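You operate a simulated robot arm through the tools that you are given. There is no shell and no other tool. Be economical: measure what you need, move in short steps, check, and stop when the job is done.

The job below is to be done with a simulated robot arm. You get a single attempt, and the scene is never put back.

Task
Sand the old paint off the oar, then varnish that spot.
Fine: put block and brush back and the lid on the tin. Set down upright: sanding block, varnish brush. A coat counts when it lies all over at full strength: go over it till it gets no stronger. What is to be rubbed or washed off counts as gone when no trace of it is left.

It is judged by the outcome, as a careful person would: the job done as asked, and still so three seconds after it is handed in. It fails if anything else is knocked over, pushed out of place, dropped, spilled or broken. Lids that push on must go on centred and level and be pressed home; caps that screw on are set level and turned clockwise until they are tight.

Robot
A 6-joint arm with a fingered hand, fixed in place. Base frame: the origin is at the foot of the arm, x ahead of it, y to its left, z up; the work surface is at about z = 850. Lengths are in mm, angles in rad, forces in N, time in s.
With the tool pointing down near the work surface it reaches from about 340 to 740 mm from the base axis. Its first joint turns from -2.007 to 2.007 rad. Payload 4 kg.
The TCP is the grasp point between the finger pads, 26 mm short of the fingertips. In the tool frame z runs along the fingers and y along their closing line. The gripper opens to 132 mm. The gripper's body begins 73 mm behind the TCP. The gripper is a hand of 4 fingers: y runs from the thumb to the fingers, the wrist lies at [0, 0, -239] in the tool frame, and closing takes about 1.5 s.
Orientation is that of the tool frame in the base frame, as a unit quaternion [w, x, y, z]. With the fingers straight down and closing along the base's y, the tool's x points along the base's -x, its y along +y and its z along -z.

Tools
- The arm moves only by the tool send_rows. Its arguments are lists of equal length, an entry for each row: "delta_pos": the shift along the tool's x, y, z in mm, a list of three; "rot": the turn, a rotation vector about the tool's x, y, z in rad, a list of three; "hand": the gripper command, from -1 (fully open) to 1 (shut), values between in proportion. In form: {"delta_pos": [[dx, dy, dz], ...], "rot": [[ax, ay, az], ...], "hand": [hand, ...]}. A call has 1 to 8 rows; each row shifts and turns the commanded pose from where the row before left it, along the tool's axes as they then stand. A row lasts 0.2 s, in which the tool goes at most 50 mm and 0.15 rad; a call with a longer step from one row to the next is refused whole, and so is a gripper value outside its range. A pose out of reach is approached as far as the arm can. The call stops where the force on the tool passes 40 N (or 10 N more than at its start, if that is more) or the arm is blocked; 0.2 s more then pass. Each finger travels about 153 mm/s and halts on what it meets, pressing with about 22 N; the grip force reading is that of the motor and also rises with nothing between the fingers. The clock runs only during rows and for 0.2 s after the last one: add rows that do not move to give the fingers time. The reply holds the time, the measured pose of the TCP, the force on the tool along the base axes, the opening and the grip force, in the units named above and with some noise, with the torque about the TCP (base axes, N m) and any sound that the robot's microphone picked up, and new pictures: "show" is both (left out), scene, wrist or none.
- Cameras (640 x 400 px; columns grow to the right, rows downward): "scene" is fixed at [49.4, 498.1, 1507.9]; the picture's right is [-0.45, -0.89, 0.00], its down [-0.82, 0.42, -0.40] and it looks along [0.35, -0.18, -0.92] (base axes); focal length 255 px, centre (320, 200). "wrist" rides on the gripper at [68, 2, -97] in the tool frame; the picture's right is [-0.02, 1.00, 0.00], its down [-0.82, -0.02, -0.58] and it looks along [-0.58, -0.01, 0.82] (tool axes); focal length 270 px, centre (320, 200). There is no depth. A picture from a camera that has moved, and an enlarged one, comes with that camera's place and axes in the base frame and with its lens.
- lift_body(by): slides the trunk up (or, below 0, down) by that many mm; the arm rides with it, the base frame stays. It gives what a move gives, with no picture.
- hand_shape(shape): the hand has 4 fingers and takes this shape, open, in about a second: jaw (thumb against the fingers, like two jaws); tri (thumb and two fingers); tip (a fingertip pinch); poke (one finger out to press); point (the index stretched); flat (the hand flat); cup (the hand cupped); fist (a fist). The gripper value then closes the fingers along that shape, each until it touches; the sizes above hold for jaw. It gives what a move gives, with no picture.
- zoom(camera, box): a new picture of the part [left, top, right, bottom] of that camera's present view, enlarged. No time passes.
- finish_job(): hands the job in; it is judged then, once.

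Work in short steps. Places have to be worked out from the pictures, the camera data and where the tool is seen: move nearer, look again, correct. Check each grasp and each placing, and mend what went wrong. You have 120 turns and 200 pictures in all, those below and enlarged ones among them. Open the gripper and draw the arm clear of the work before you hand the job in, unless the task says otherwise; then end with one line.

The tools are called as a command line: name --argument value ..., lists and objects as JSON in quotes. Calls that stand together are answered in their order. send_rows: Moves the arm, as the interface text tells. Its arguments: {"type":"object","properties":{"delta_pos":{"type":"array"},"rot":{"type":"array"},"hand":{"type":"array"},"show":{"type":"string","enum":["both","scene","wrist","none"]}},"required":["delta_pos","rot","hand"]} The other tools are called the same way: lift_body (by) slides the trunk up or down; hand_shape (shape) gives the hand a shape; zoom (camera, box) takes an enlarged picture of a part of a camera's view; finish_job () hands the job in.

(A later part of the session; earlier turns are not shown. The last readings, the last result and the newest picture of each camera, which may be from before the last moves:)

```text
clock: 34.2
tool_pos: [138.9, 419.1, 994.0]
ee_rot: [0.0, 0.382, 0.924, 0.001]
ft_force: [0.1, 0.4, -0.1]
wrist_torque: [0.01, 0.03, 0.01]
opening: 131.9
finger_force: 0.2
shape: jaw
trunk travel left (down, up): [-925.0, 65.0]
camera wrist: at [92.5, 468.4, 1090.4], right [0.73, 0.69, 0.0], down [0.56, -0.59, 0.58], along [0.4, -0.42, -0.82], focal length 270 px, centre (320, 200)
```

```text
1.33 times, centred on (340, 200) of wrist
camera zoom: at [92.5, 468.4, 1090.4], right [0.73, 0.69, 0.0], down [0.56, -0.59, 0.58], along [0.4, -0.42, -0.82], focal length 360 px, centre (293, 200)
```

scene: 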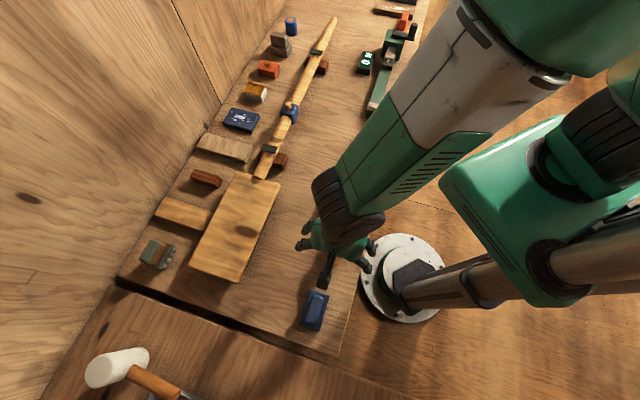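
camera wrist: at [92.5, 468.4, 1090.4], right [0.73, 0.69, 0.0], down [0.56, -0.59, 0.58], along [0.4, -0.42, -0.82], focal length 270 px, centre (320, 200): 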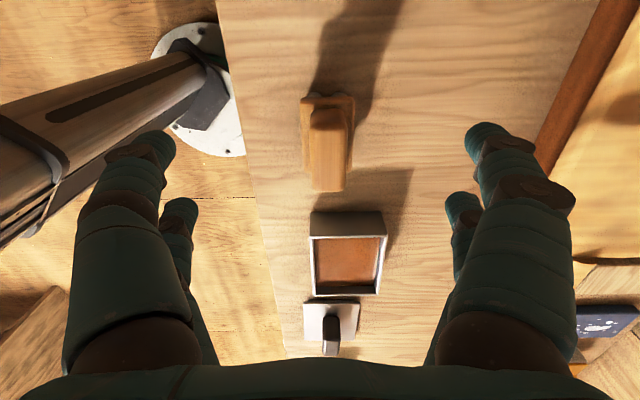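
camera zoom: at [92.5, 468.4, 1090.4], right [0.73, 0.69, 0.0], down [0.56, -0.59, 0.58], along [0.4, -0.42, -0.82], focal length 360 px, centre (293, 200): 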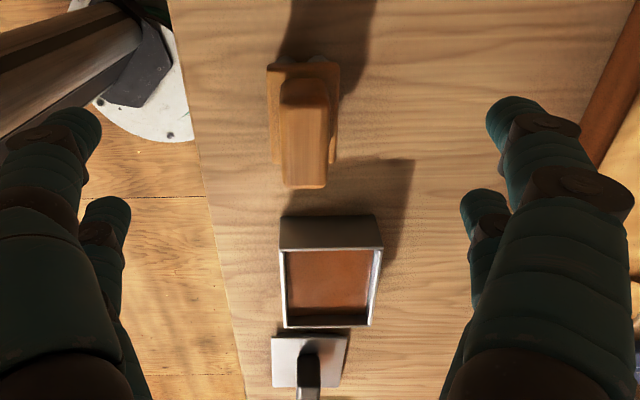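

Brush grip centre ≈ (155,410), top ≈ 920. I centre over it and lower to z ≈ 945, then look.

send_rows --delta_pos '[[-18, 5, 20], [0, 0, 25]]' --rot '[[0, 0, 0], [0, 0, 0]]' --hand '[-1, -1]' --show "wrist"

zoom --camera "wrist" --box '[260, 50, 400, 230]'

```text
clock: 34.8
tool_pos: [153.9, 410.5, 948.8]
ee_rot: [0.0, 0.383, 0.924, 0.0]
ft_force: [0.7, 0.2, 0.0]
wrist_torque: [-0.02, 0.0, -0.02]
opening: 131.9
finger_force: 0.1
shape: jaw
trunk travel left (down, up): [-925.0, 65.0]
camera wrist: at [108.5, 459.1, 1045.1], right [0.72, 0.69, 0.0], down [0.56, -0.59, 0.58], along [0.4, -0.42, -0.82], focal length 270 px, centre (320, 200)
```

wrist: 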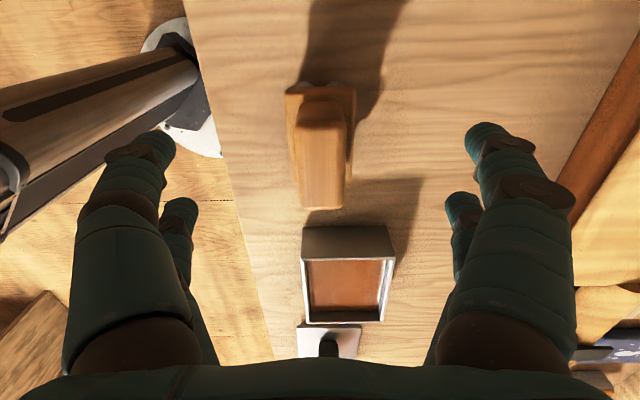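

```text
2.22 times, centred on (330, 140) of wrist
camera zoom: at [108.5, 459.1, 1045.1], right [0.72, 0.69, 0.0], down [0.56, -0.59, 0.58], along [0.4, -0.42, -0.82], focal length 601 px, centre (298, 333)
```

zoom: 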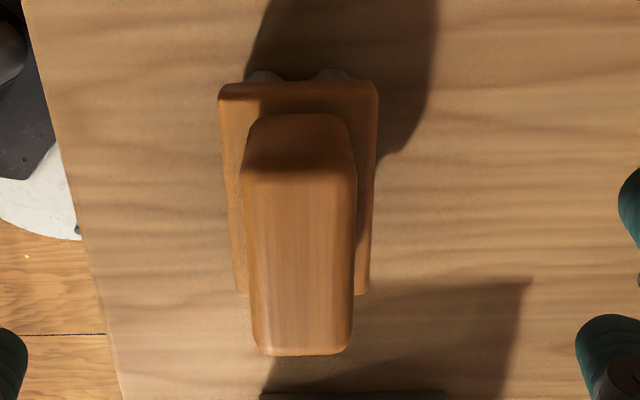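

Centred within 4 mm. I lower to z ≈ 914 and close.

send_rows --delta_pos '[[-4, 0, 15], [0, 0, 12], [0, 0, 8]]' --rot '[[0, 0, 0], [0, 0, 0], [0, 0, 0]]' --hand '[-1, -1, -1]' --show "none"

send_rows --delta_pos '[[0, 0, 0], [0, 0, 0], [0, 0, 0], [0, 0, 0], [0, 0, 0], [0, 0, 0], [0, 0, 0]]' --rot '[[0, 0, 0], [0, 0, 0], [0, 0, 0], [0, 0, 0], [0, 0, 0], [0, 0, 0], [0, 0, 0]]' --hand '[1, 1, 1, 1, 1, 1, 1]' --show "wrist"

```text
clock: 35.6
tool_pos: [158.5, 407.9, 912.4]
ee_rot: [0.0, 0.383, 0.924, -0.001]
ft_force: [0.0, 0.2, 0.2]
wrist_torque: [-0.02, 0.03, 0.01]
opening: 131.9
finger_force: 0.0
shape: jaw
trunk travel left (down, up): [-925.0, 65.0]
```

```text
clock: 37.2
tool_pos: [159.1, 406.5, 912.9]
ee_rot: [0.0, 0.383, 0.924, 0.0]
ft_force: [-0.7, -0.9, -0.5]
wrist_torque: [0.02, -0.05, 0.03]
opening: 20.2
finger_force: 22.2
shape: jaw
trunk travel left (down, up): [-925.0, 65.0]
camera wrist: at [112.4, 455.8, 1010.4], right [0.73, 0.69, 0.0], down [0.56, -0.59, 0.58], along [0.4, -0.42, -0.82], focal length 270 px, centre (320, 200)
```

wrist: 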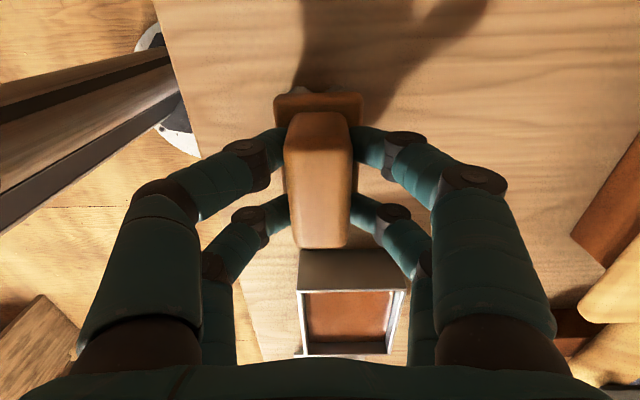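

Gripped; home pose (158.6, 407.3, 912.7), so bristle tips are ~63 mm below the TCP. Tin centre ≈ (274,320), rim ≈ 890. I lift and move over the tin.

send_rows --delta_pos '[[0, 0, -15], [0, 0, -40], [0, 0, -40], [-36, 5, 0], [-36, 5, 0], [-36, 5, 0], [-34, 5, 0], [0, 0, 0]]' --rot '[[0, 0, 0], [0, 0, 0], [0, 0, 0], [0, 0, 0], [0, 0, 0], [0, 0, 0], [0, 0, 0], [0, 0, 0]]' --hand '[1, 1, 1, 1, 1, 1, 1, 1]' --show "both"

zoom --camera "scene" --box '[290, 130, 400, 240]'

```text
clock: 39.0
tool_pos: [272.7, 321.5, 1010.6]
ee_rot: [-0.001, 0.383, 0.924, 0.0]
ft_force: [-0.1, -0.2, 0.5]
wrist_torque: [-0.02, 0.03, 0.03]
opening: 20.0
finger_force: 21.6
shape: jaw
trunk travel left (down, up): [-925.0, 65.0]
camera wrist: at [225.9, 371.1, 1106.0], right [0.72, 0.69, 0.0], down [0.56, -0.59, 0.58], along [0.4, -0.42, -0.82], focal length 270 px, centre (320, 200)
```

scene: 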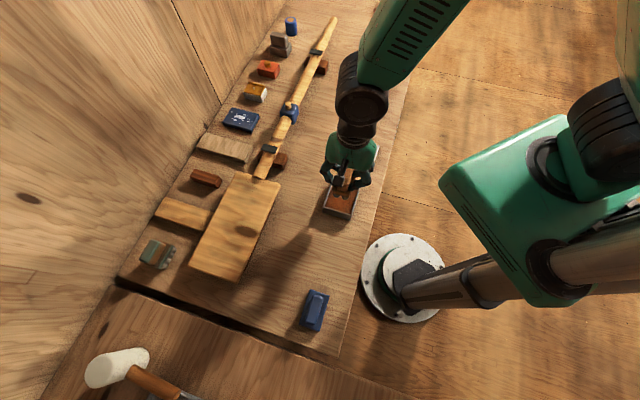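
wrist: 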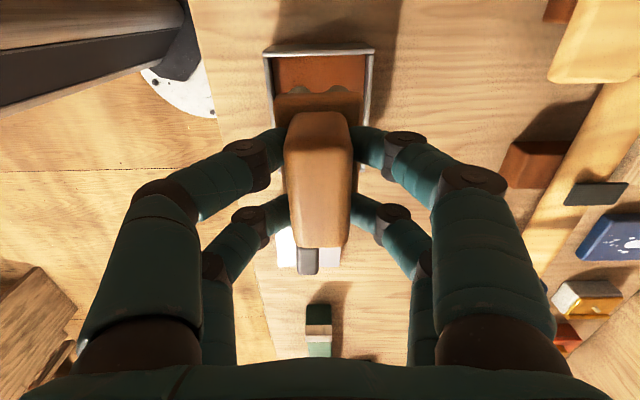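

```text
3.64 times, centred on (345, 185) of scene
camera zoom: at [49.4, 498.1, 1507.9], right [-0.45, -0.89, 0.0], down [-0.82, 0.42, -0.4], along [0.35, -0.18, -0.92], focal length 928 px, centre (229, 254)
```

zoom: 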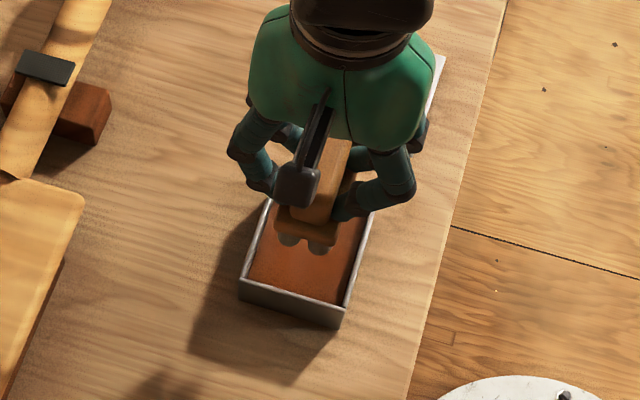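

Well centred over the tin. I lower so the bristle tips go into the varnish.

send_rows --delta_pos '[[0, 0, 35], [0, 0, 25], [0, 0, 10], [0, 0, 5], [0, 0, 5], [0, 0, 0]]' --rot '[[0, 0, 0], [0, 0, 0], [0, 0, 0], [0, 0, 0], [0, 0, 0], [0, 0, 0]]' --hand '[1, 1, 1, 1, 1, 1]' --show "both"

zoom --camera "scene" --box '[300, 140, 380, 230]'

```text
clock: 40.0
tool_pos: [271.9, 322.1, 941.5]
ee_rot: [0.0, 0.383, 0.924, 0.003]
ft_force: [-5.7, -5.3, 33.1]
wrist_torque: [-0.32, 0.43, 0.04]
opening: 21.9
finger_force: 21.9
shape: jaw
trunk travel left (down, up): [-925.0, 65.0]
stopped in row 4: the force on the tool passed its limit at 48 N (the readings are from after the stop); the commanded pose is now the measured one
camera wrist: at [225.7, 370.8, 1038.1], right [0.72, 0.69, 0.01], down [0.56, -0.6, 0.58], along [0.4, -0.41, -0.82], focal length 270 px, centre (320, 200)
```

scene: 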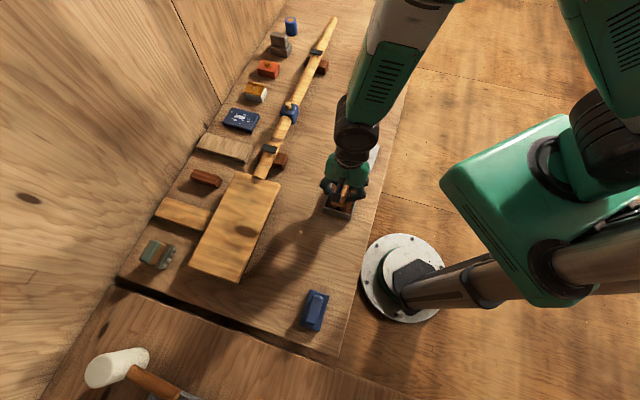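
wrist: 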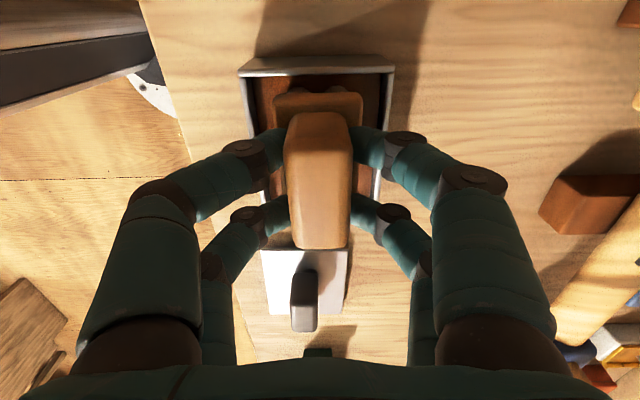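

```text
4.44 times, centred on (340, 185) of scene
camera zoom: at [49.4, 498.1, 1507.9], right [-0.45, -0.89, 0.0], down [-0.82, 0.42, -0.4], along [0.35, -0.18, -0.92], focal length 1134 px, centre (231, 267)
```

zoom: 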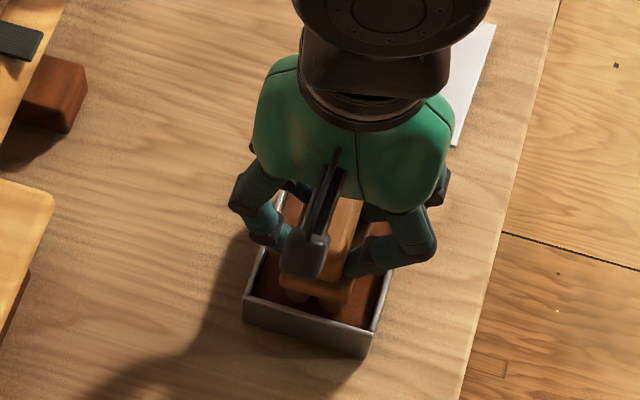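

The bristles press on the varnish surface at tip height ≈ 878. I ease off to light contact, move slightly, then lift and look.

send_rows --delta_pos '[[0, 0, -3], [4, 0, 0], [-8, 0, 0], [4, 0, 0], [0, 0, 0]]' --rot '[[0, 0, 0], [0, 0, 0], [0, 0, 0], [0, 0, 0], [0, 0, 0]]' --hand '[1, 1, 1, 1, 1]' --show "none"

send_rows --delta_pos '[[0, 0, -20], [0, 0, -30], [0, 0, -30], [0, 0, 0]]' --rot '[[0, 0, 0], [0, 0, 0], [0, 0, 0], [0, 0, 0]]' --hand '[1, 1, 1, 1]' --show "both"

zoom --camera "scene" --box '[300, 140, 380, 230]'

```text
clock: 41.2
tool_pos: [275.0, 323.6, 941.3]
ee_rot: [0.001, 0.382, 0.924, 0.003]
ft_force: [0.5, -0.2, 3.6]
wrist_torque: [-0.04, -0.03, 0.01]
opening: 21.4
finger_force: 22.2
shape: jaw
trunk travel left (down, up): [-925.0, 65.0]
```

```text
clock: 42.2
tool_pos: [273.9, 323.1, 1019.9]
ee_rot: [0.0, 0.383, 0.924, 0.003]
ft_force: [0.1, -0.8, -0.7]
wrist_torque: [-0.02, -0.03, -0.01]
opening: 21.3
finger_force: 22.3
shape: jaw
trunk travel left (down, up): [-925.0, 65.0]
camera wrist: at [226.9, 372.0, 1117.7], right [0.72, 0.69, 0.01], down [0.56, -0.59, 0.58], along [0.4, -0.41, -0.82], focal length 270 px, centre (320, 200)
```

scene: 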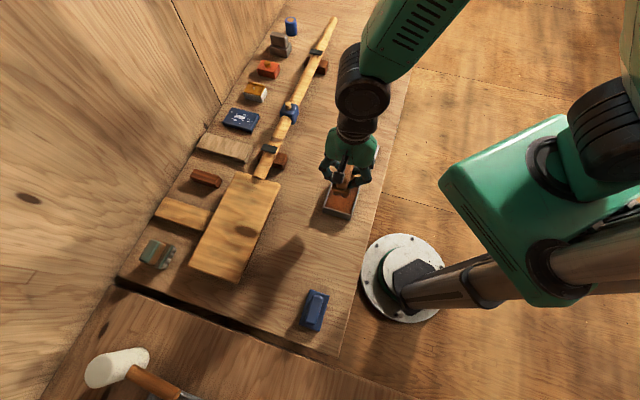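
wrist: 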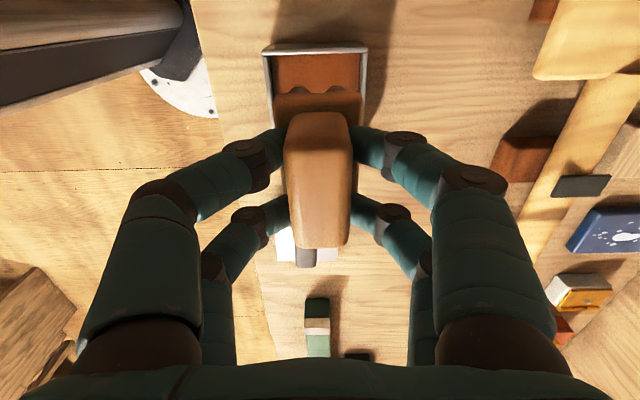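

```text
4.44 times, centred on (340, 185) of scene
camera zoom: at [49.4, 498.1, 1507.9], right [-0.45, -0.89, 0.0], down [-0.82, 0.42, -0.4], along [0.35, -0.18, -0.92], focal length 1134 px, centre (231, 267)
```

zoom: 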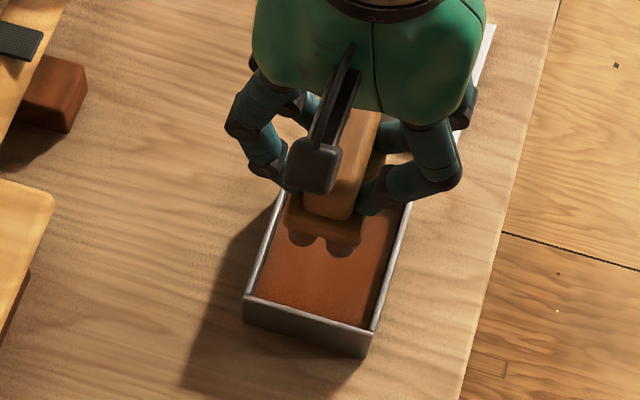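

Bristles now look varnish-coloured. I carry the brush over to the sanded spot.

send_rows --delta_pos '[[23.7, 32.7, 0], [23.7, 32.7, 0], [23.7, 32.7, 0], [23.7, 32.7, 0], [23.7, 32.7, 0], [23.7, 32.7, 0], [23.7, 32.7, 0], [0, 0, 0]]' --rot '[[0, 0, 0], [0, 0, 0], [0, 0, 0], [0, 0, 0], [0, 0, 0], [0, 0, 0], [0, 0, 0], [0, 0, 0]]' --hand '[1, 1, 1, 1, 1, 1, 1, 1]' --show "none"

send_rows --delta_pos '[[0, 0, 20], [0, 0, 20], [0, 0, 5], [0, 0, 3], [0, 0, 2], [0, 0, 2]]' --rot '[[0, 0, 0], [0, 0, 0], [0, 0, 0], [0, 0, 0], [0, 0, 0], [0, 0, 0]]' --hand '[1, 1, 1, 1, 1, 1]' --show "wrist"

```text
clock: 44.0
tool_pos: [316.5, 602.7, 1021.5]
ee_rot: [0.0, 0.382, 0.924, 0.003]
ft_force: [-0.1, -0.1, -0.8]
wrist_torque: [-0.02, -0.01, 0.03]
opening: 21.5
finger_force: 21.8
shape: jaw
trunk travel left (down, up): [-925.0, 65.0]
```

```text
clock: 45.4
tool_pos: [319.1, 603.0, 970.0]
ee_rot: [0.001, 0.382, 0.924, 0.003]
ft_force: [0.2, 0.3, -1.4]
wrist_torque: [-0.01, -0.04, -0.03]
opening: 21.2
finger_force: 21.6
shape: jaw
trunk travel left (down, up): [-925.0, 65.0]
camera wrist: at [272.2, 651.7, 1068.0], right [0.72, 0.69, 0.01], down [0.56, -0.59, 0.58], along [0.4, -0.41, -0.82], focal length 270 px, centre (320, 200)
```

wrist: 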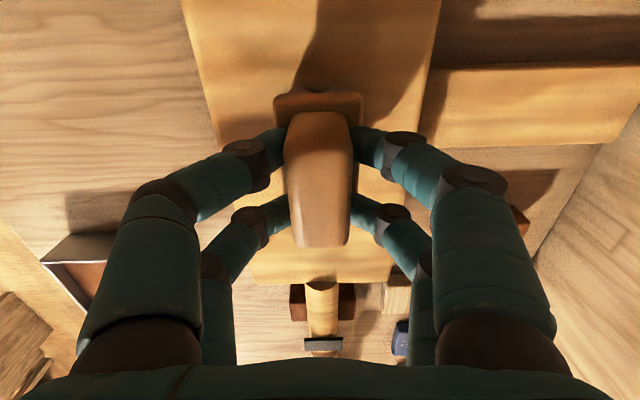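

Nearly at the surface; final steps down to light contact.

send_rows --delta_pos '[[0, 0, 2], [0, 0, 1.5], [0, 0, 1.5], [0, 0, 1], [0, 0, 0]]' --rot '[[0, 0, 0], [0, 0, 0], [0, 0, 0], [0, 0, 0], [0, 0, 0]]' --hand '[1, 1, 1, 1, 1]' --show "none"

```text
clock: 46.6
tool_pos: [317.8, 602.6, 968.9]
ee_rot: [0.001, 0.382, 0.924, 0.006]
ft_force: [-0.5, 3.1, 18.9]
wrist_torque: [-0.07, 0.17, 0.0]
opening: 21.6
finger_force: 22.0
shape: jaw
trunk travel left (down, up): [-925.0, 65.0]
```

Contact at 19 N. I brush the centre lane, then neighbouring lanes.

send_rows --delta_pos '[[-13, 0, -0.5], [-13, 0, 0], [17, 0, 0], [17, 0, 0], [17, 0, 0], [-17, 0, 0], [-17, 0, 0], [9, 0, 0]]' --rot '[[0, 0, 0], [0, 0, 0], [0, 0, 0], [0, 0, 0], [0, 0, 0], [0, 0, 0], [0, 0, 0], [0, 0, 0]]' --hand '[1, 1, 1, 1, 1, 1, 1, 1]' --show "both"

zoom --camera "scene" --box '[180, 165, 290, 290]'

```text
clock: 48.4
tool_pos: [322.1, 598.0, 967.3]
ee_rot: [0.001, 0.384, 0.923, 0.005]
ft_force: [8.2, -7.4, 28.9]
wrist_torque: [-0.19, 0.0, -0.01]
opening: 22.3
finger_force: 22.0
shape: jaw
trunk travel left (down, up): [-925.0, 65.0]
camera wrist: at [274.7, 646.9, 1065.0], right [0.73, 0.69, 0.01], down [0.56, -0.6, 0.58], along [0.4, -0.41, -0.82], focal length 270 px, centre (320, 200)
```

scene: 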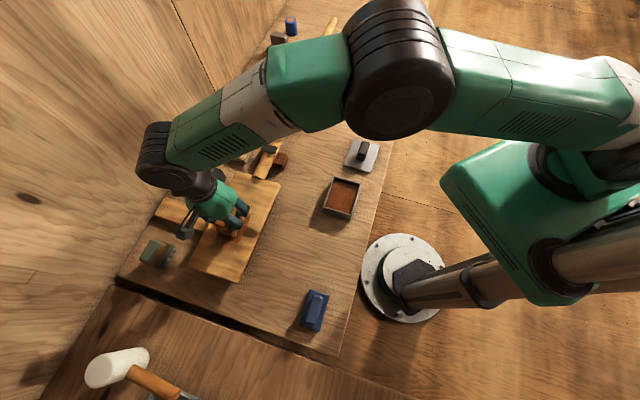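
wrist: 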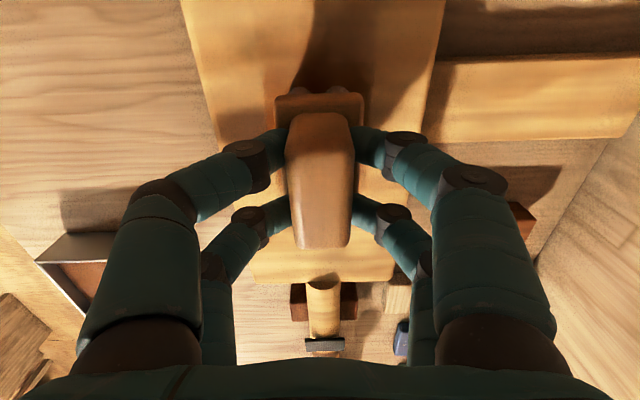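

```text
3.20 times, centred on (235, 228) of scene
camera zoom: at [49.4, 498.1, 1507.9], right [-0.45, -0.89, 0.0], down [-0.82, 0.42, -0.4], along [0.35, -0.18, -0.92], focal length 817 px, centre (592, 112)
```

zoom: 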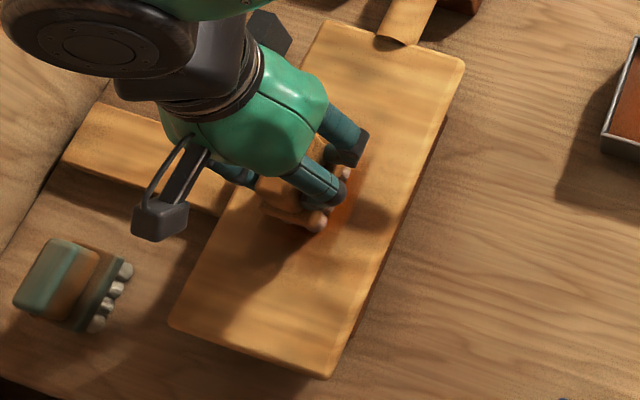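

A tint shows on the blade. I continue with the lanes at n ≈ 634 and 620.

send_rows --delta_pos '[[-20, -15, -1.5], [17, 0, 0], [17, 0, 0], [17, 0, 0], [0, -14, 0], [-17, 0, 0], [-17, 0, 0], [-17, 0, 0]]' --rot '[[0, 0, 0], [0, 0, 0], [0, 0, 0], [0, 0, 0], [0, 0, 0], [0, 0, 0], [0, 0, 0], [0, 0, 0]]' --hand '[1, 1, 1, 1, 1, 1, 1, 1]' --show "none"

send_rows --delta_pos '[[17, 0, 0], [17, 0, 0], [17, 0, 0], [-26, 0, -5], [0, 0, -25], [-40, 0, -35], [-40, 0, -35], [0, 0, 0]]' --rot '[[0, 0, 0], [0, 0, 0], [0, 0, 0], [0, 0, 0], [0, 0, 0], [0, 0, 0], [0, 0, 0], [0, 0, 0]]' --hand '[1, 1, 1, 1, 1, 1, 1, 1]' --show "both"

zoom --camera "scene" --box '[180, 165, 290, 290]'

```text
clock: 50.2
tool_pos: [311.9, 566.9, 968.1]
ee_rot: [0.001, 0.382, 0.924, 0.005]
ft_force: [-5.8, 4.8, 20.8]
wrist_torque: [0.17, 0.23, -0.03]
opening: 21.7
finger_force: 21.4
shape: jaw
trunk travel left (down, up): [-925.0, 65.0]
```

```text
refused: row 6 steps farther than a row can; nothing moved
```

```text
3.20 times, centred on (235, 228) of scene
camera zoom: at [49.4, 498.1, 1507.9], right [-0.45, -0.89, 0.0], down [-0.82, 0.42, -0.4], along [0.35, -0.18, -0.92], focal length 817 px, centre (592, 112)
```

zoom: 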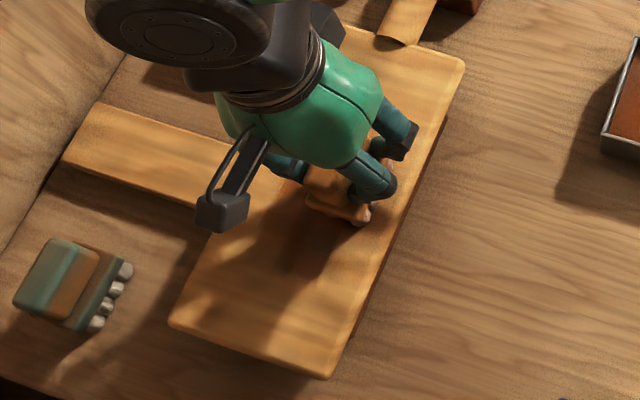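

The last call was refused for step size; I resend with smaller steps.

send_rows --delta_pos '[[17, 0, 0], [17, 0, 0], [17, 0, 0], [-26, 0, -5], [0, 0, -25], [-33, 0, -33], [-33, 0, -33], [0, 0, 0]]' --rot '[[0, 0, 0], [0, 0, 0], [0, 0, 0], [0, 0, 0], [0, 0, 0], [0, 0, 0], [0, 0, 0], [0, 0, 0]]' --hand '[1, 1, 1, 1, 1, 1, 1, 1]' --show "both"

zoom --camera "scene" --box '[180, 165, 290, 290]'

zoom --camera "wrist" --box '[230, 0, 430, 110]'

```text
clock: 52.0
tool_pos: [342.2, 535.8, 1062.1]
ee_rot: [0.0, 0.382, 0.924, 0.002]
ft_force: [0.1, 0.3, 0.2]
wrist_torque: [-0.01, -0.03, 0.05]
opening: 21.8
finger_force: 21.9
shape: jaw
trunk travel left (down, up): [-925.0, 65.0]
camera wrist: at [295.5, 586.4, 1158.7], right [0.72, 0.69, 0.01], down [0.56, -0.59, 0.58], along [0.4, -0.42, -0.82], focal length 270 px, centre (320, 200)
```

scene: 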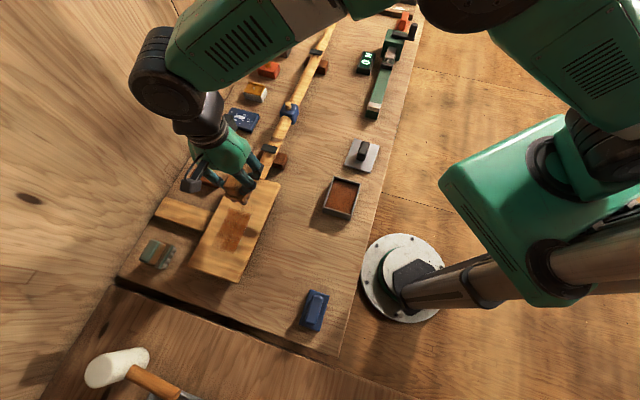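
wrist: 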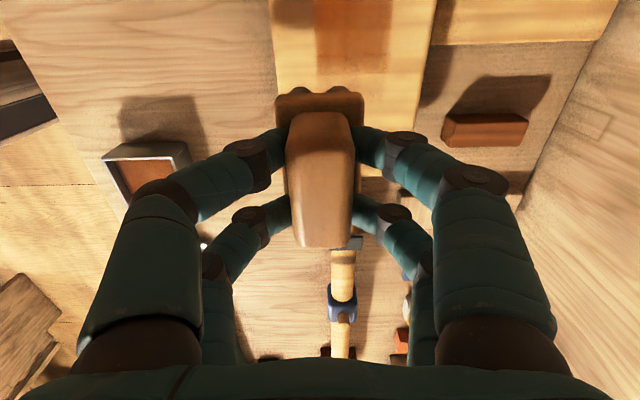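

```text
3.20 times, centred on (235, 228) of scene
camera zoom: at [49.4, 498.1, 1507.9], right [-0.45, -0.89, 0.0], down [-0.82, 0.42, -0.4], along [0.35, -0.18, -0.92], focal length 817 px, centre (592, 112)
```

zoom: 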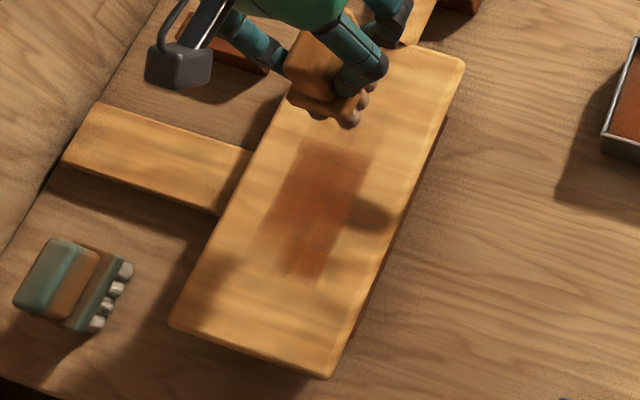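

```text
3.20 times, centred on (330, 55) of wrist
camera zoom: at [295.5, 586.4, 1158.7], right [0.72, 0.69, 0.01], down [0.56, -0.59, 0.58], along [0.4, -0.42, -0.82], focal length 865 px, centre (288, 664)
```

zoom: 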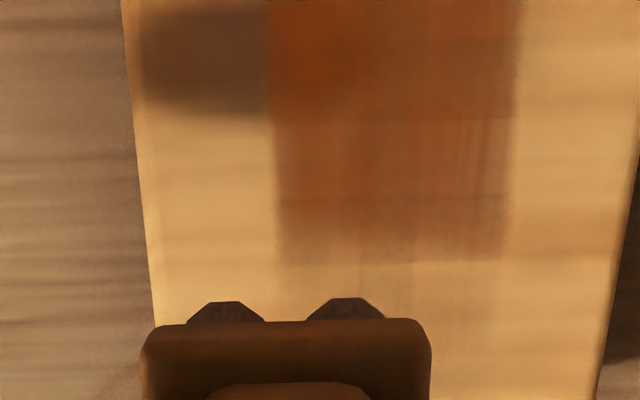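

The coat is building but uneven and not wide enough; the brush is probably running dry. I go back to reload.

send_rows --delta_pos '[[-17.2, -33.5, 0], [-17.2, -33.5, 0], [-17.2, -33.5, 0], [-17.2, -33.5, 0], [-17.2, -33.5, 0], [-17.2, -33.5, 0], [0, 0, 40], [0, 0, 0]]' --rot '[[0, 0, 0], [0, 0, 0], [0, 0, 0], [0, 0, 0], [0, 0, 0], [0, 0, 0], [0, 0, 0], [0, 0, 0]]' --hand '[1, 1, 1, 1, 1, 1, 1, 1]' --show "wrist"

```text
clock: 53.8
tool_pos: [270.8, 322.7, 1020.5]
ee_rot: [0.001, 0.383, 0.924, 0.004]
ft_force: [-0.2, -0.3, -1.0]
wrist_torque: [0.03, -0.02, 0.01]
opening: 21.4
finger_force: 21.7
shape: jaw
trunk travel left (down, up): [-925.0, 65.0]
camera wrist: at [223.9, 372.0, 1117.6], right [0.72, 0.69, 0.01], down [0.56, -0.6, 0.58], along [0.4, -0.41, -0.82], focal length 270 px, centre (320, 200)
```

wrist: 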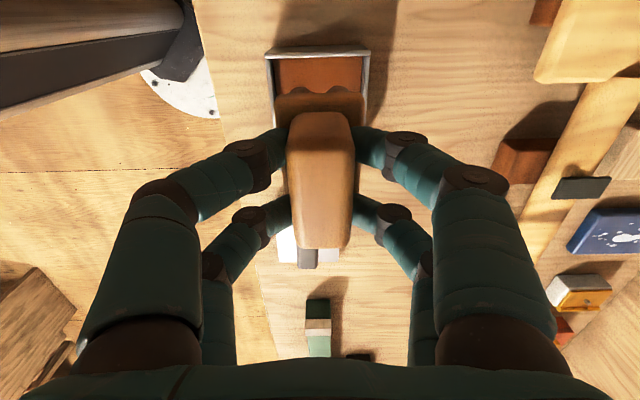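

Over the tin again; I dip with gentle last steps.

send_rows --delta_pos '[[-2, 0, 40], [0, 0, 30], [0, 0, 5], [0, 0, 2], [0, 0, 2], [0, 0, 0]]' --rot '[[0, 0, 0], [0, 0, 0], [0, 0, 0], [0, 0, 0], [0, 0, 0], [0, 0, 0]]' --hand '[1, 1, 1, 1, 1, 1]' --show "none"

```text
clock: 55.2
tool_pos: [273.0, 323.1, 940.8]
ee_rot: [0.0, 0.383, 0.924, 0.004]
ft_force: [-1.0, -0.7, -1.3]
wrist_torque: [0.01, -0.01, 0.0]
opening: 21.2
finger_force: 22.7
shape: jaw
trunk travel left (down, up): [-925.0, 65.0]
```

send_rows --delta_pos '[[0, 0, 1.5], [0, 0, 1.5], [0, 0, 1.5], [0, 0, 0], [0, 0, 0]]' --rot '[[0, 0, 0], [0, 0, 0], [0, 0, 0], [0, 0, 0], [0, 0, 0]]' --hand '[1, 1, 1, 1, 1]' --show "none"

```text
clock: 56.3
tool_pos: [273.5, 323.2, 940.5]
ee_rot: [0.001, 0.383, 0.924, 0.006]
ft_force: [-1.6, -5.4, 24.9]
wrist_torque: [-0.21, 0.29, 0.06]
opening: 22.0
finger_force: 22.2
shape: jaw
trunk travel left (down, up): [-925.0, 65.0]
stopped in row 5: the force on the tool passed its limit at 41 N (the readings are from after the stop); the commanded pose is now the measured one
```

Loaded (contact at 940.5). I lift, correct the tiny tilt and return to the blade at lane n ≈ 625.

send_rows --delta_pos '[[0, 0, -15], [0, 0, -40], [0, 0, -25], [27.5, 34, 0], [27.5, 34, 0], [27.5, 34, 0], [27.5, 34, 0], [27.5, 34, 0]]' --rot '[[0, 0, 0], [0.006, 0, 0], [0.005, 0, 0], [0, 0, 0], [0, 0, 0], [0, 0, 0], [0, 0, 0], [0, 0, 0]]' --hand '[1, 1, 1, 1, 1, 1, 1, 1]' --show "none"

send_rows --delta_pos '[[27, 34, 0], [0, 0, 30], [0, 0, 15], [0, 0, 4], [0, 0, 0]]' --rot '[[0, 0, 0], [0, 0, 0], [0, 0, 0], [0, 0, 0], [0, 0, 0]]' --hand '[1, 1, 1, 1, 1]' --show "none"

```text
clock: 58.1
tool_pos: [296.6, 539.6, 1018.0]
ee_rot: [-0.001, 0.383, 0.924, -0.001]
ft_force: [-0.2, 0.8, -0.7]
wrist_torque: [-0.02, 0.0, -0.01]
opening: 21.4
finger_force: 21.4
shape: jaw
trunk travel left (down, up): [-925.0, 65.0]
```

```text
clock: 59.3
tool_pos: [302.1, 582.8, 970.3]
ee_rot: [0.0, 0.382, 0.924, -0.001]
ft_force: [0.1, 0.2, -1.0]
wrist_torque: [0.0, -0.01, 0.01]
opening: 21.4
finger_force: 21.5
shape: jaw
trunk travel left (down, up): [-925.0, 65.0]
```

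At n ≈ 626, e ≈ −198, just above. I touch down and stroke this lane.

send_rows --delta_pos '[[0, 0, 2], [0, 0, 2], [0, 0, 1], [-13, 0, 0], [-13, 0, 0], [14, 0, 0], [14, 0, 0], [14, 0, 0]]' --rot '[[0, 0, 0], [0, 0, 0], [0, 0, 0], [0, 0, 0], [0, 0, 0], [0, 0, 0], [0, 0, 0], [0, 0, 0]]' --hand '[1, 1, 1, 1, 1, 1, 1, 1]' --show "none"

send_rows --delta_pos '[[14, 0, 0], [-14, 0, 0], [-14, 0, 0], [-14, 0, 0], [-14, 0, 0], [14, 0, 0], [14, 0, 0], [0, 0, 0]]' --rot '[[0, 0, 0], [0, 0, 0], [0, 0, 0], [0, 0, 0], [0, 0, 0], [0, 0, 0], [0, 0, 0], [0, 0, 0]]' --hand '[1, 1, 1, 1, 1, 1, 1, 1]' --show "wrist"

zoom --camera "scene" --box '[180, 165, 290, 290]'

```text
clock: 61.1
tool_pos: [290.9, 592.5, 968.2]
ee_rot: [-0.001, 0.383, 0.924, 0.001]
ft_force: [8.0, -5.5, 23.9]
wrist_torque: [-0.16, -0.2, 0.0]
opening: 21.8
finger_force: 21.6
shape: jaw
trunk travel left (down, up): [-925.0, 65.0]
```

```text
clock: 62.9
tool_pos: [300.8, 582.1, 967.7]
ee_rot: [0.0, 0.382, 0.924, 0.003]
ft_force: [9.5, -8.0, 30.0]
wrist_torque: [-0.22, -0.17, 0.03]
opening: 22.1
finger_force: 22.4
shape: jaw
trunk travel left (down, up): [-925.0, 65.0]
camera wrist: at [254.3, 631.3, 1064.9], right [0.72, 0.69, 0.0], down [0.56, -0.59, 0.57], along [0.4, -0.42, -0.82], focal length 270 px, centre (320, 200)
```

wrist: 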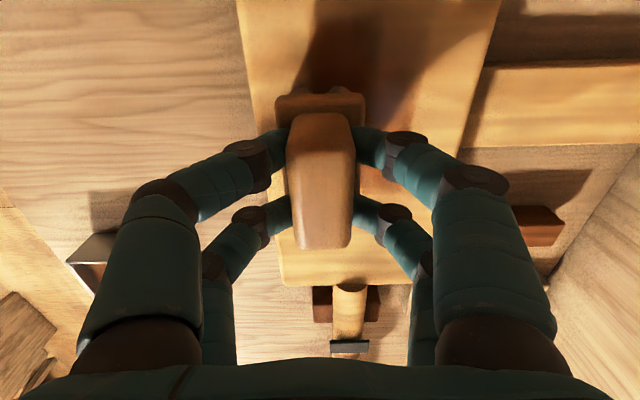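

```text
3.20 times, centred on (235, 228) of scene
camera zoom: at [49.4, 498.1, 1507.9], right [-0.45, -0.89, 0.0], down [-0.82, 0.42, -0.4], along [0.35, -0.18, -0.92], focal length 817 px, centre (592, 112)
```

zoom: 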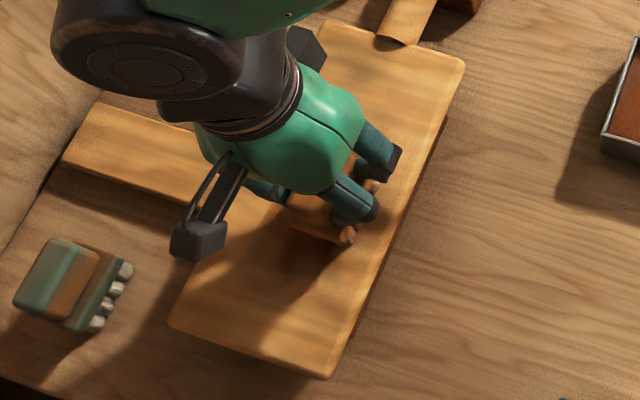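

Lane done; next lanes n ≈ 641, 656 and 671 with the same load, easing force slightly.

send_rows --delta_pos '[[0, 15, -1.5], [-25, 0, 0], [25, 0, 0], [25, 0, 0], [-25, 0, 0], [0, 15, -0.5], [-25, 0, 0], [25, 0, 0]]' --rot '[[0, 0, 0], [0, 0, 0], [0, 0, 0], [0, 0, 0], [0, 0, 0], [0, 0, 0], [0, 0, 0], [0, 0, 0]]' --hand '[1, 1, 1, 1, 1, 1, 1, 1]' --show "none"

send_rows --delta_pos '[[25, 0, 0], [-25, 0, 0], [0, 15, 0], [-25, 0, 0], [25, 0, 0], [25, 0, 0], [-25, 0, 0], [0, 0, -8]]' --rot '[[0, 0, 0], [0, 0, 0], [0, 0, 0], [0, 0, 0], [0, 0, 0], [0, 0, 0], [0, 0, 0], [0, 0, 0]]' --hand '[1, 1, 1, 1, 1, 1, 1, 1]' --show "none"

send_rows --delta_pos '[[0, 0, -30], [-32, -5, -32], [-32, -5, -32], [0, 0, 0]]' --rot '[[0, 0, 0], [0, 0, 0], [0, 0, 0], [0, 0, 0]]' --hand '[1, 1, 1, 1]' --show "wrist"

zoom --camera "scene" --box '[180, 165, 290, 290]'

zoom --camera "wrist" --box '[230, 0, 430, 110]'

```text
clock: 64.7
tool_pos: [323.0, 605.4, 967.8]
ee_rot: [0.001, 0.383, 0.924, 0.001]
ft_force: [5.8, -2.9, 18.6]
wrist_torque: [-0.07, -0.02, 0.05]
opening: 22.0
finger_force: 22.1
shape: jaw
trunk travel left (down, up): [-925.0, 65.0]
```

```text
clock: 66.5
tool_pos: [330.8, 615.9, 974.2]
ee_rot: [-0.001, 0.382, 0.924, -0.002]
ft_force: [0.5, 0.0, -0.8]
wrist_torque: [-0.01, -0.03, 0.04]
opening: 21.8
finger_force: 21.9
shape: jaw
trunk travel left (down, up): [-925.0, 65.0]
```

```text
clock: 67.5
tool_pos: [370.9, 563.0, 1070.3]
ee_rot: [-0.001, 0.381, 0.924, 0.0]
ft_force: [0.1, 0.8, -1.7]
wrist_torque: [0.01, 0.02, -0.01]
opening: 21.7
finger_force: 21.6
shape: jaw
trunk travel left (down, up): [-925.0, 65.0]
camera wrist: at [324.1, 613.8, 1166.2], right [0.72, 0.69, 0.0], down [0.56, -0.59, 0.58], along [0.4, -0.42, -0.82], focal length 270 px, centre (320, 200)
```

wrist: 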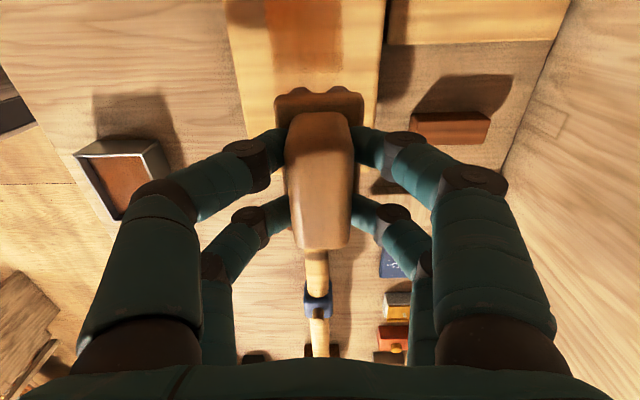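

```text
3.20 times, centred on (235, 228) of scene
camera zoom: at [49.4, 498.1, 1507.9], right [-0.45, -0.89, 0.0], down [-0.82, 0.42, -0.4], along [0.35, -0.18, -0.92], focal length 817 px, centre (592, 112)
```

zoom: 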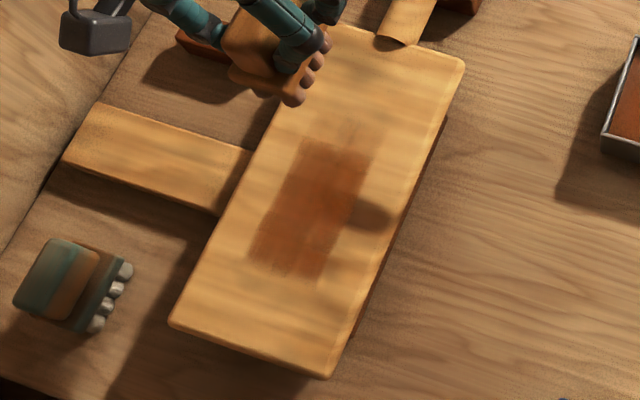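

```text
3.20 times, centred on (330, 55) of wrist
camera zoom: at [324.1, 613.8, 1166.2], right [0.72, 0.69, 0.0], down [0.56, -0.59, 0.58], along [0.4, -0.42, -0.82], focal length 865 px, centre (288, 664)
```

zoom: 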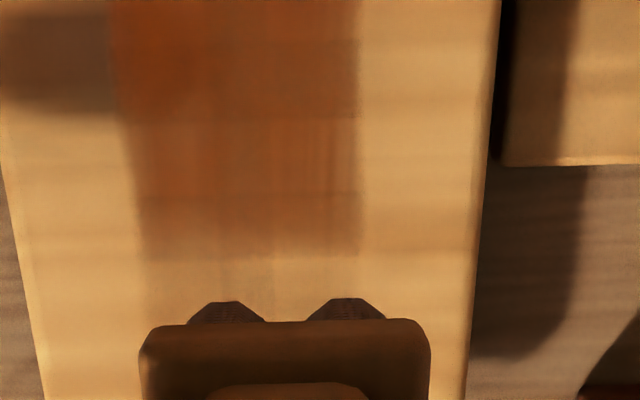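

The coat only takes within a rectangle n∈[617,679], e∈[−245,−157] — the spot. It's streaky, weakest at the far end, so I reload and do longer, denser strokes.

send_rows --delta_pos '[[-15.4, -38.5, -5], [-15.4, -38.5, -5], [-15.4, -38.5, 0], [-15.4, -38.5, 0], [-15.4, -38.5, 10], [-15.4, -38.5, 20], [0, 0, 40], [0, 0, 0]]' --rot '[[0, 0, 0], [0, 0, 0], [0, 0, 0], [0, 0, 0], [0, 0, 0], [0, 0, 0], [0, 0, 0], [0, 0, 0]]' --hand '[1, 1, 1, 1, 1, 1, 1, 1]' --show "wrist"

```text
clock: 69.3
tool_pos: [273.2, 333.9, 1009.1]
ee_rot: [-0.001, 0.383, 0.924, 0.0]
ft_force: [-0.1, -0.1, -0.6]
wrist_torque: [0.03, -0.03, 0.03]
opening: 21.6
finger_force: 21.9
shape: jaw
trunk travel left (down, up): [-925.0, 65.0]
camera wrist: at [226.3, 382.5, 1106.5], right [0.72, 0.69, 0.0], down [0.56, -0.59, 0.58], along [0.4, -0.42, -0.82], focal length 270 px, centre (320, 200)
```

wrist: 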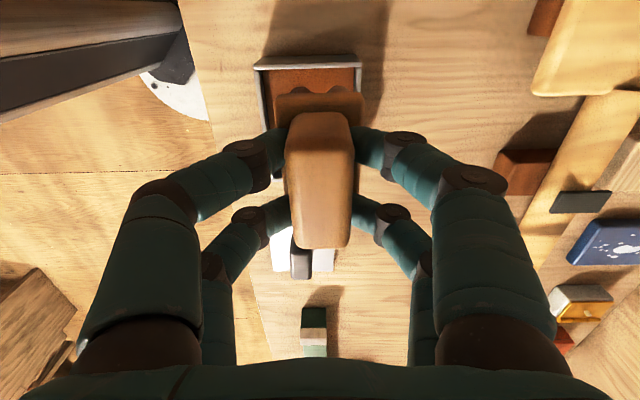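

I correct 8 mm each way and dip.

send_rows --delta_pos '[[-8.5, -8.5, 15], [0, 0, 35], [0, 0, 15], [0, 0, 3], [0, 0, 2], [0, 0, 1]]' --rot '[[0, 0, 0], [0, 0, 0], [0, 0, 0], [0, 0, 0], [0, 0, 0], [0, 0, 0]]' --hand '[1, 1, 1, 1, 1, 1]' --show "none"

```text
clock: 70.7
tool_pos: [271.8, 322.6, 939.8]
ee_rot: [0.0, 0.383, 0.924, 0.003]
ft_force: [-2.4, 0.3, 41.5]
wrist_torque: [-0.1, 0.33, 0.08]
opening: 22.3
finger_force: 22.3
shape: jaw
trunk travel left (down, up): [-925.0, 65.0]
```

Good dip. I lift and return to the blade at n ≈ 626.

send_rows --delta_pos '[[0, 0, -15], [0, 0, -40], [0, 0, -25], [27.5, 34, 0], [27.5, 34, 0], [27.5, 34, 0], [27.5, 34, 0], [27.5, 34, 0]]' --rot '[[0, 0, 0], [0, 0, 0], [0, 0, 0], [0, 0, 0], [0, 0, 0], [0, 0, 0], [0, 0, 0], [0, 0, 0]]' --hand '[1, 1, 1, 1, 1, 1, 1, 1]' --show "none"

send_rows --delta_pos '[[27, 38, 0], [0, 0, 30], [0, 0, 12], [0, 0, 4], [0, 0, 0]]' --rot '[[0, 0, 0], [0, 0, 0], [0, 0, 0], [0, 0, 0], [0, 0, 0]]' --hand '[1, 1, 1, 1, 1]' --show "none"

```text
clock: 72.5
tool_pos: [294.5, 542.7, 1020.4]
ee_rot: [-0.001, 0.382, 0.924, -0.001]
ft_force: [0.4, 0.0, -1.3]
wrist_torque: [-0.04, -0.01, -0.01]
opening: 21.5
finger_force: 22.4
shape: jaw
trunk travel left (down, up): [-925.0, 65.0]
```

```text
clock: 73.7
tool_pos: [303.1, 588.1, 973.0]
ee_rot: [-0.001, 0.383, 0.924, 0.0]
ft_force: [-1.2, 0.0, -1.4]
wrist_torque: [0.03, 0.01, -0.04]
opening: 21.4
finger_force: 21.6
shape: jaw
trunk travel left (down, up): [-925.0, 65.0]
```

At n ≈ 630. I touch down while moving toward the far end and make long strokes.

send_rows --delta_pos '[[-18, 0, 3], [-18, 0, 3.5], [18, 0, 0], [18, 0, 0], [18, 0, 0], [18, 0, 0], [-18, 0, 0], [-18, 0, 0]]' --rot '[[0, 0, 0], [0, 0, 0], [0, 0, 0], [0, 0, 0], [0, 0, 0], [0, 0, 0], [0, 0, 0], [0, 0, 0]]' --hand '[1, 1, 1, 1, 1, 1, 1, 1]' --show "none"

send_rows --delta_pos '[[-18, 10, 0], [-18, 10, 0], [18, 0, 0], [18, 0, 0], [18, 0, 0], [18, 0, 0], [-18, 10, 0], [-18, 10, 0]]' --rot '[[0, 0, 0], [0, 0, 0], [0, 0, 0], [0, 0, 0], [0, 0, 0], [0, 0, 0], [0, 0, 0], [0, 0, 0]]' --hand '[1, 1, 1, 1, 1, 1, 1, 1]' --show "none"

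send_rows --delta_pos '[[-18, 0, 0], [-18, 0, 0], [18, 0, 0], [18, 0, 0], [18, 0, 0], [18, 0, 0], [-18, -8, 0], [-18, 0, 0]]' --rot '[[0, 0, 0], [0, 0, 0], [0, 0, 0], [0, 0, 0], [0, 0, 0], [0, 0, 0], [0, 0, 0], [0, 0, 0]]' --hand '[1, 1, 1, 1, 1, 1, 1, 1]' --show "none"

```text
clock: 75.5
tool_pos: [300.5, 588.6, 967.1]
ee_rot: [-0.002, 0.383, 0.924, 0.002]
ft_force: [-4.5, 4.2, 22.9]
wrist_torque: [0.1, 0.25, -0.01]
opening: 21.8
finger_force: 22.2
shape: jaw
trunk travel left (down, up): [-925.0, 65.0]
```

```text
clock: 77.3
tool_pos: [328.1, 616.6, 966.8]
ee_rot: [-0.002, 0.383, 0.924, 0.002]
ft_force: [-6.3, 2.5, 20.9]
wrist_torque: [-0.03, 0.3, -0.08]
opening: 21.8
finger_force: 21.7
shape: jaw
trunk travel left (down, up): [-925.0, 65.0]
```

```text
clock: 79.1
tool_pos: [321.4, 611.0, 968.3]
ee_rot: [-0.002, 0.382, 0.924, 0.003]
ft_force: [-8.8, 5.2, 26.7]
wrist_torque: [0.14, 0.37, -0.06]
opening: 21.8
finger_force: 21.6
shape: jaw
trunk travel left (down, up): [-925.0, 65.0]
```

Strokes went evenly. I lift and inspect the coat.

send_rows --delta_pos '[[0, 0, -8], [0, 0, -30], [-32, -5, -32], [-32, -5, -32], [0, 0, 0]]' --rot '[[0, 0, 0], [0, 0, 0], [0, 0, 0], [0, 0, 0], [0, 0, 0]]' --hand '[1, 1, 1, 1, 1]' --show "none"

zoom --camera "scene" --box '[180, 165, 290, 290]'

zoom --camera "wrist" --box '[230, 0, 430, 110]'

```text
clock: 80.3
tool_pos: [362.1, 556.9, 1068.3]
ee_rot: [-0.001, 0.383, 0.924, 0.0]
ft_force: [-0.8, 0.0, -1.7]
wrist_torque: [-0.01, -0.02, 0.0]
opening: 21.4
finger_force: 21.7
shape: jaw
trunk travel left (down, up): [-925.0, 65.0]
```

```text
3.20 times, centred on (235, 228) of scene
camera zoom: at [49.4, 498.1, 1507.9], right [-0.45, -0.89, 0.0], down [-0.82, 0.42, -0.4], along [0.35, -0.18, -0.92], focal length 817 px, centre (592, 112)
```

zoom: 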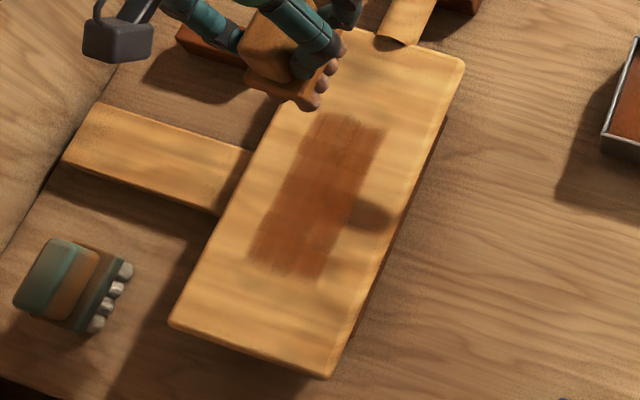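

```text
3.20 times, centred on (330, 55) of wrist
camera zoom: at [316.8, 606.0, 1164.6], right [0.72, 0.69, 0.0], down [0.56, -0.59, 0.58], along [0.4, -0.42, -0.82], focal length 865 px, centre (288, 664)
```

zoom: 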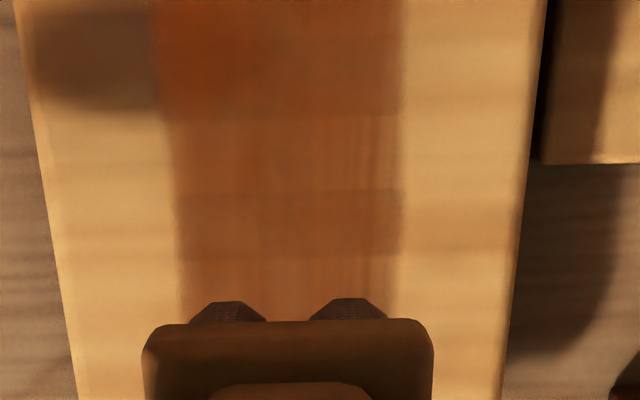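

The coat has grown but shows streaks; I reload and do another full set including lanes further out on both sides to check the edges.

send_rows --delta_pos '[[-17, -38, 0], [-17, -38, 0], [-17, -38, 0], [-17, -38, 0], [-17, -38, 10], [-17, -38, 10], [0, 0, 40], [0, 0, 20]]' --rot '[[0, 0, 0], [0, 0, 0], [0, 0, 0], [0, 0, 0], [0, 0, 0], [0, 0, 0], [0, 0, 0], [0, 0, 0]]' --hand '[1, 1, 1, 1, 1, 1, 1, 1]' --show "none"

```text
clock: 82.1
tool_pos: [275.1, 323.3, 988.6]
ee_rot: [-0.001, 0.382, 0.924, -0.001]
ft_force: [0.3, -0.9, -0.7]
wrist_torque: [-0.04, 0.01, -0.03]
opening: 21.4
finger_force: 21.8
shape: jaw
trunk travel left (down, up): [-925.0, 65.0]
```

Over the tin centre; dipping.

send_rows --delta_pos '[[0, -2, 25], [0, 0, 16], [0, 0, 4], [0, 0, 2.5], [0, 0, 1.5]]' --rot '[[0, 0, 0], [0, 0, 0], [0, 0, 0], [0, 0, 0], [0, 0, 0]]' --hand '[1, 1, 1, 1, 1]' --show "none"

```text
clock: 83.3
tool_pos: [273.1, 323.0, 940.8]
ee_rot: [-0.001, 0.383, 0.924, 0.002]
ft_force: [1.9, -0.3, 18.3]
wrist_torque: [-0.07, 0.11, 0.01]
opening: 21.7
finger_force: 21.6
shape: jaw
trunk travel left (down, up): [-925.0, 65.0]
```

Loaded. Back to the blade, starting at the outer lane n ≈ 612.

send_rows --delta_pos '[[0, 0, -15], [0, 0, -40], [27.5, 31.7, -20], [27.5, 31.7, 0], [27.5, 31.7, 0], [27.5, 31.7, 0], [27.5, 31.7, 0], [27.5, 31.7, 0]]' --rot '[[0, 0, 0], [0, 0, 0], [0, 0, 0], [0, 0, 0], [0, 0, 0], [0, 0, 0], [0, 0, 0], [0, 0, 0]]' --hand '[1, 1, 1, 1, 1, 1, 1, 1]' --show "none"

send_rows --delta_pos '[[0, 0, 30], [0, 0, 11], [-18, 0, 4], [-18, 0, 4], [0, 0, 0]]' --rot '[[0, 0, 0], [0, 0, 0], [0, 0, 0], [0, 0, 0], [0, 0, 0]]' --hand '[1, 1, 1, 1, 1]' --show "none"

```text
clock: 85.1
tool_pos: [292.1, 573.7, 1015.3]
ee_rot: [0.0, 0.383, 0.924, -0.001]
ft_force: [0.5, -0.2, -0.8]
wrist_torque: [-0.01, -0.05, 0.01]
opening: 21.3
finger_force: 21.7
shape: jaw
trunk travel left (down, up): [-925.0, 65.0]
```

```text
clock: 86.3
tool_pos: [315.8, 550.3, 968.7]
ee_rot: [-0.001, 0.383, 0.924, 0.003]
ft_force: [-2.8, 5.1, 17.7]
wrist_torque: [0.08, 0.11, 0.05]
opening: 21.4
finger_force: 22.4
shape: jaw
trunk travel left (down, up): [-925.0, 65.0]
```

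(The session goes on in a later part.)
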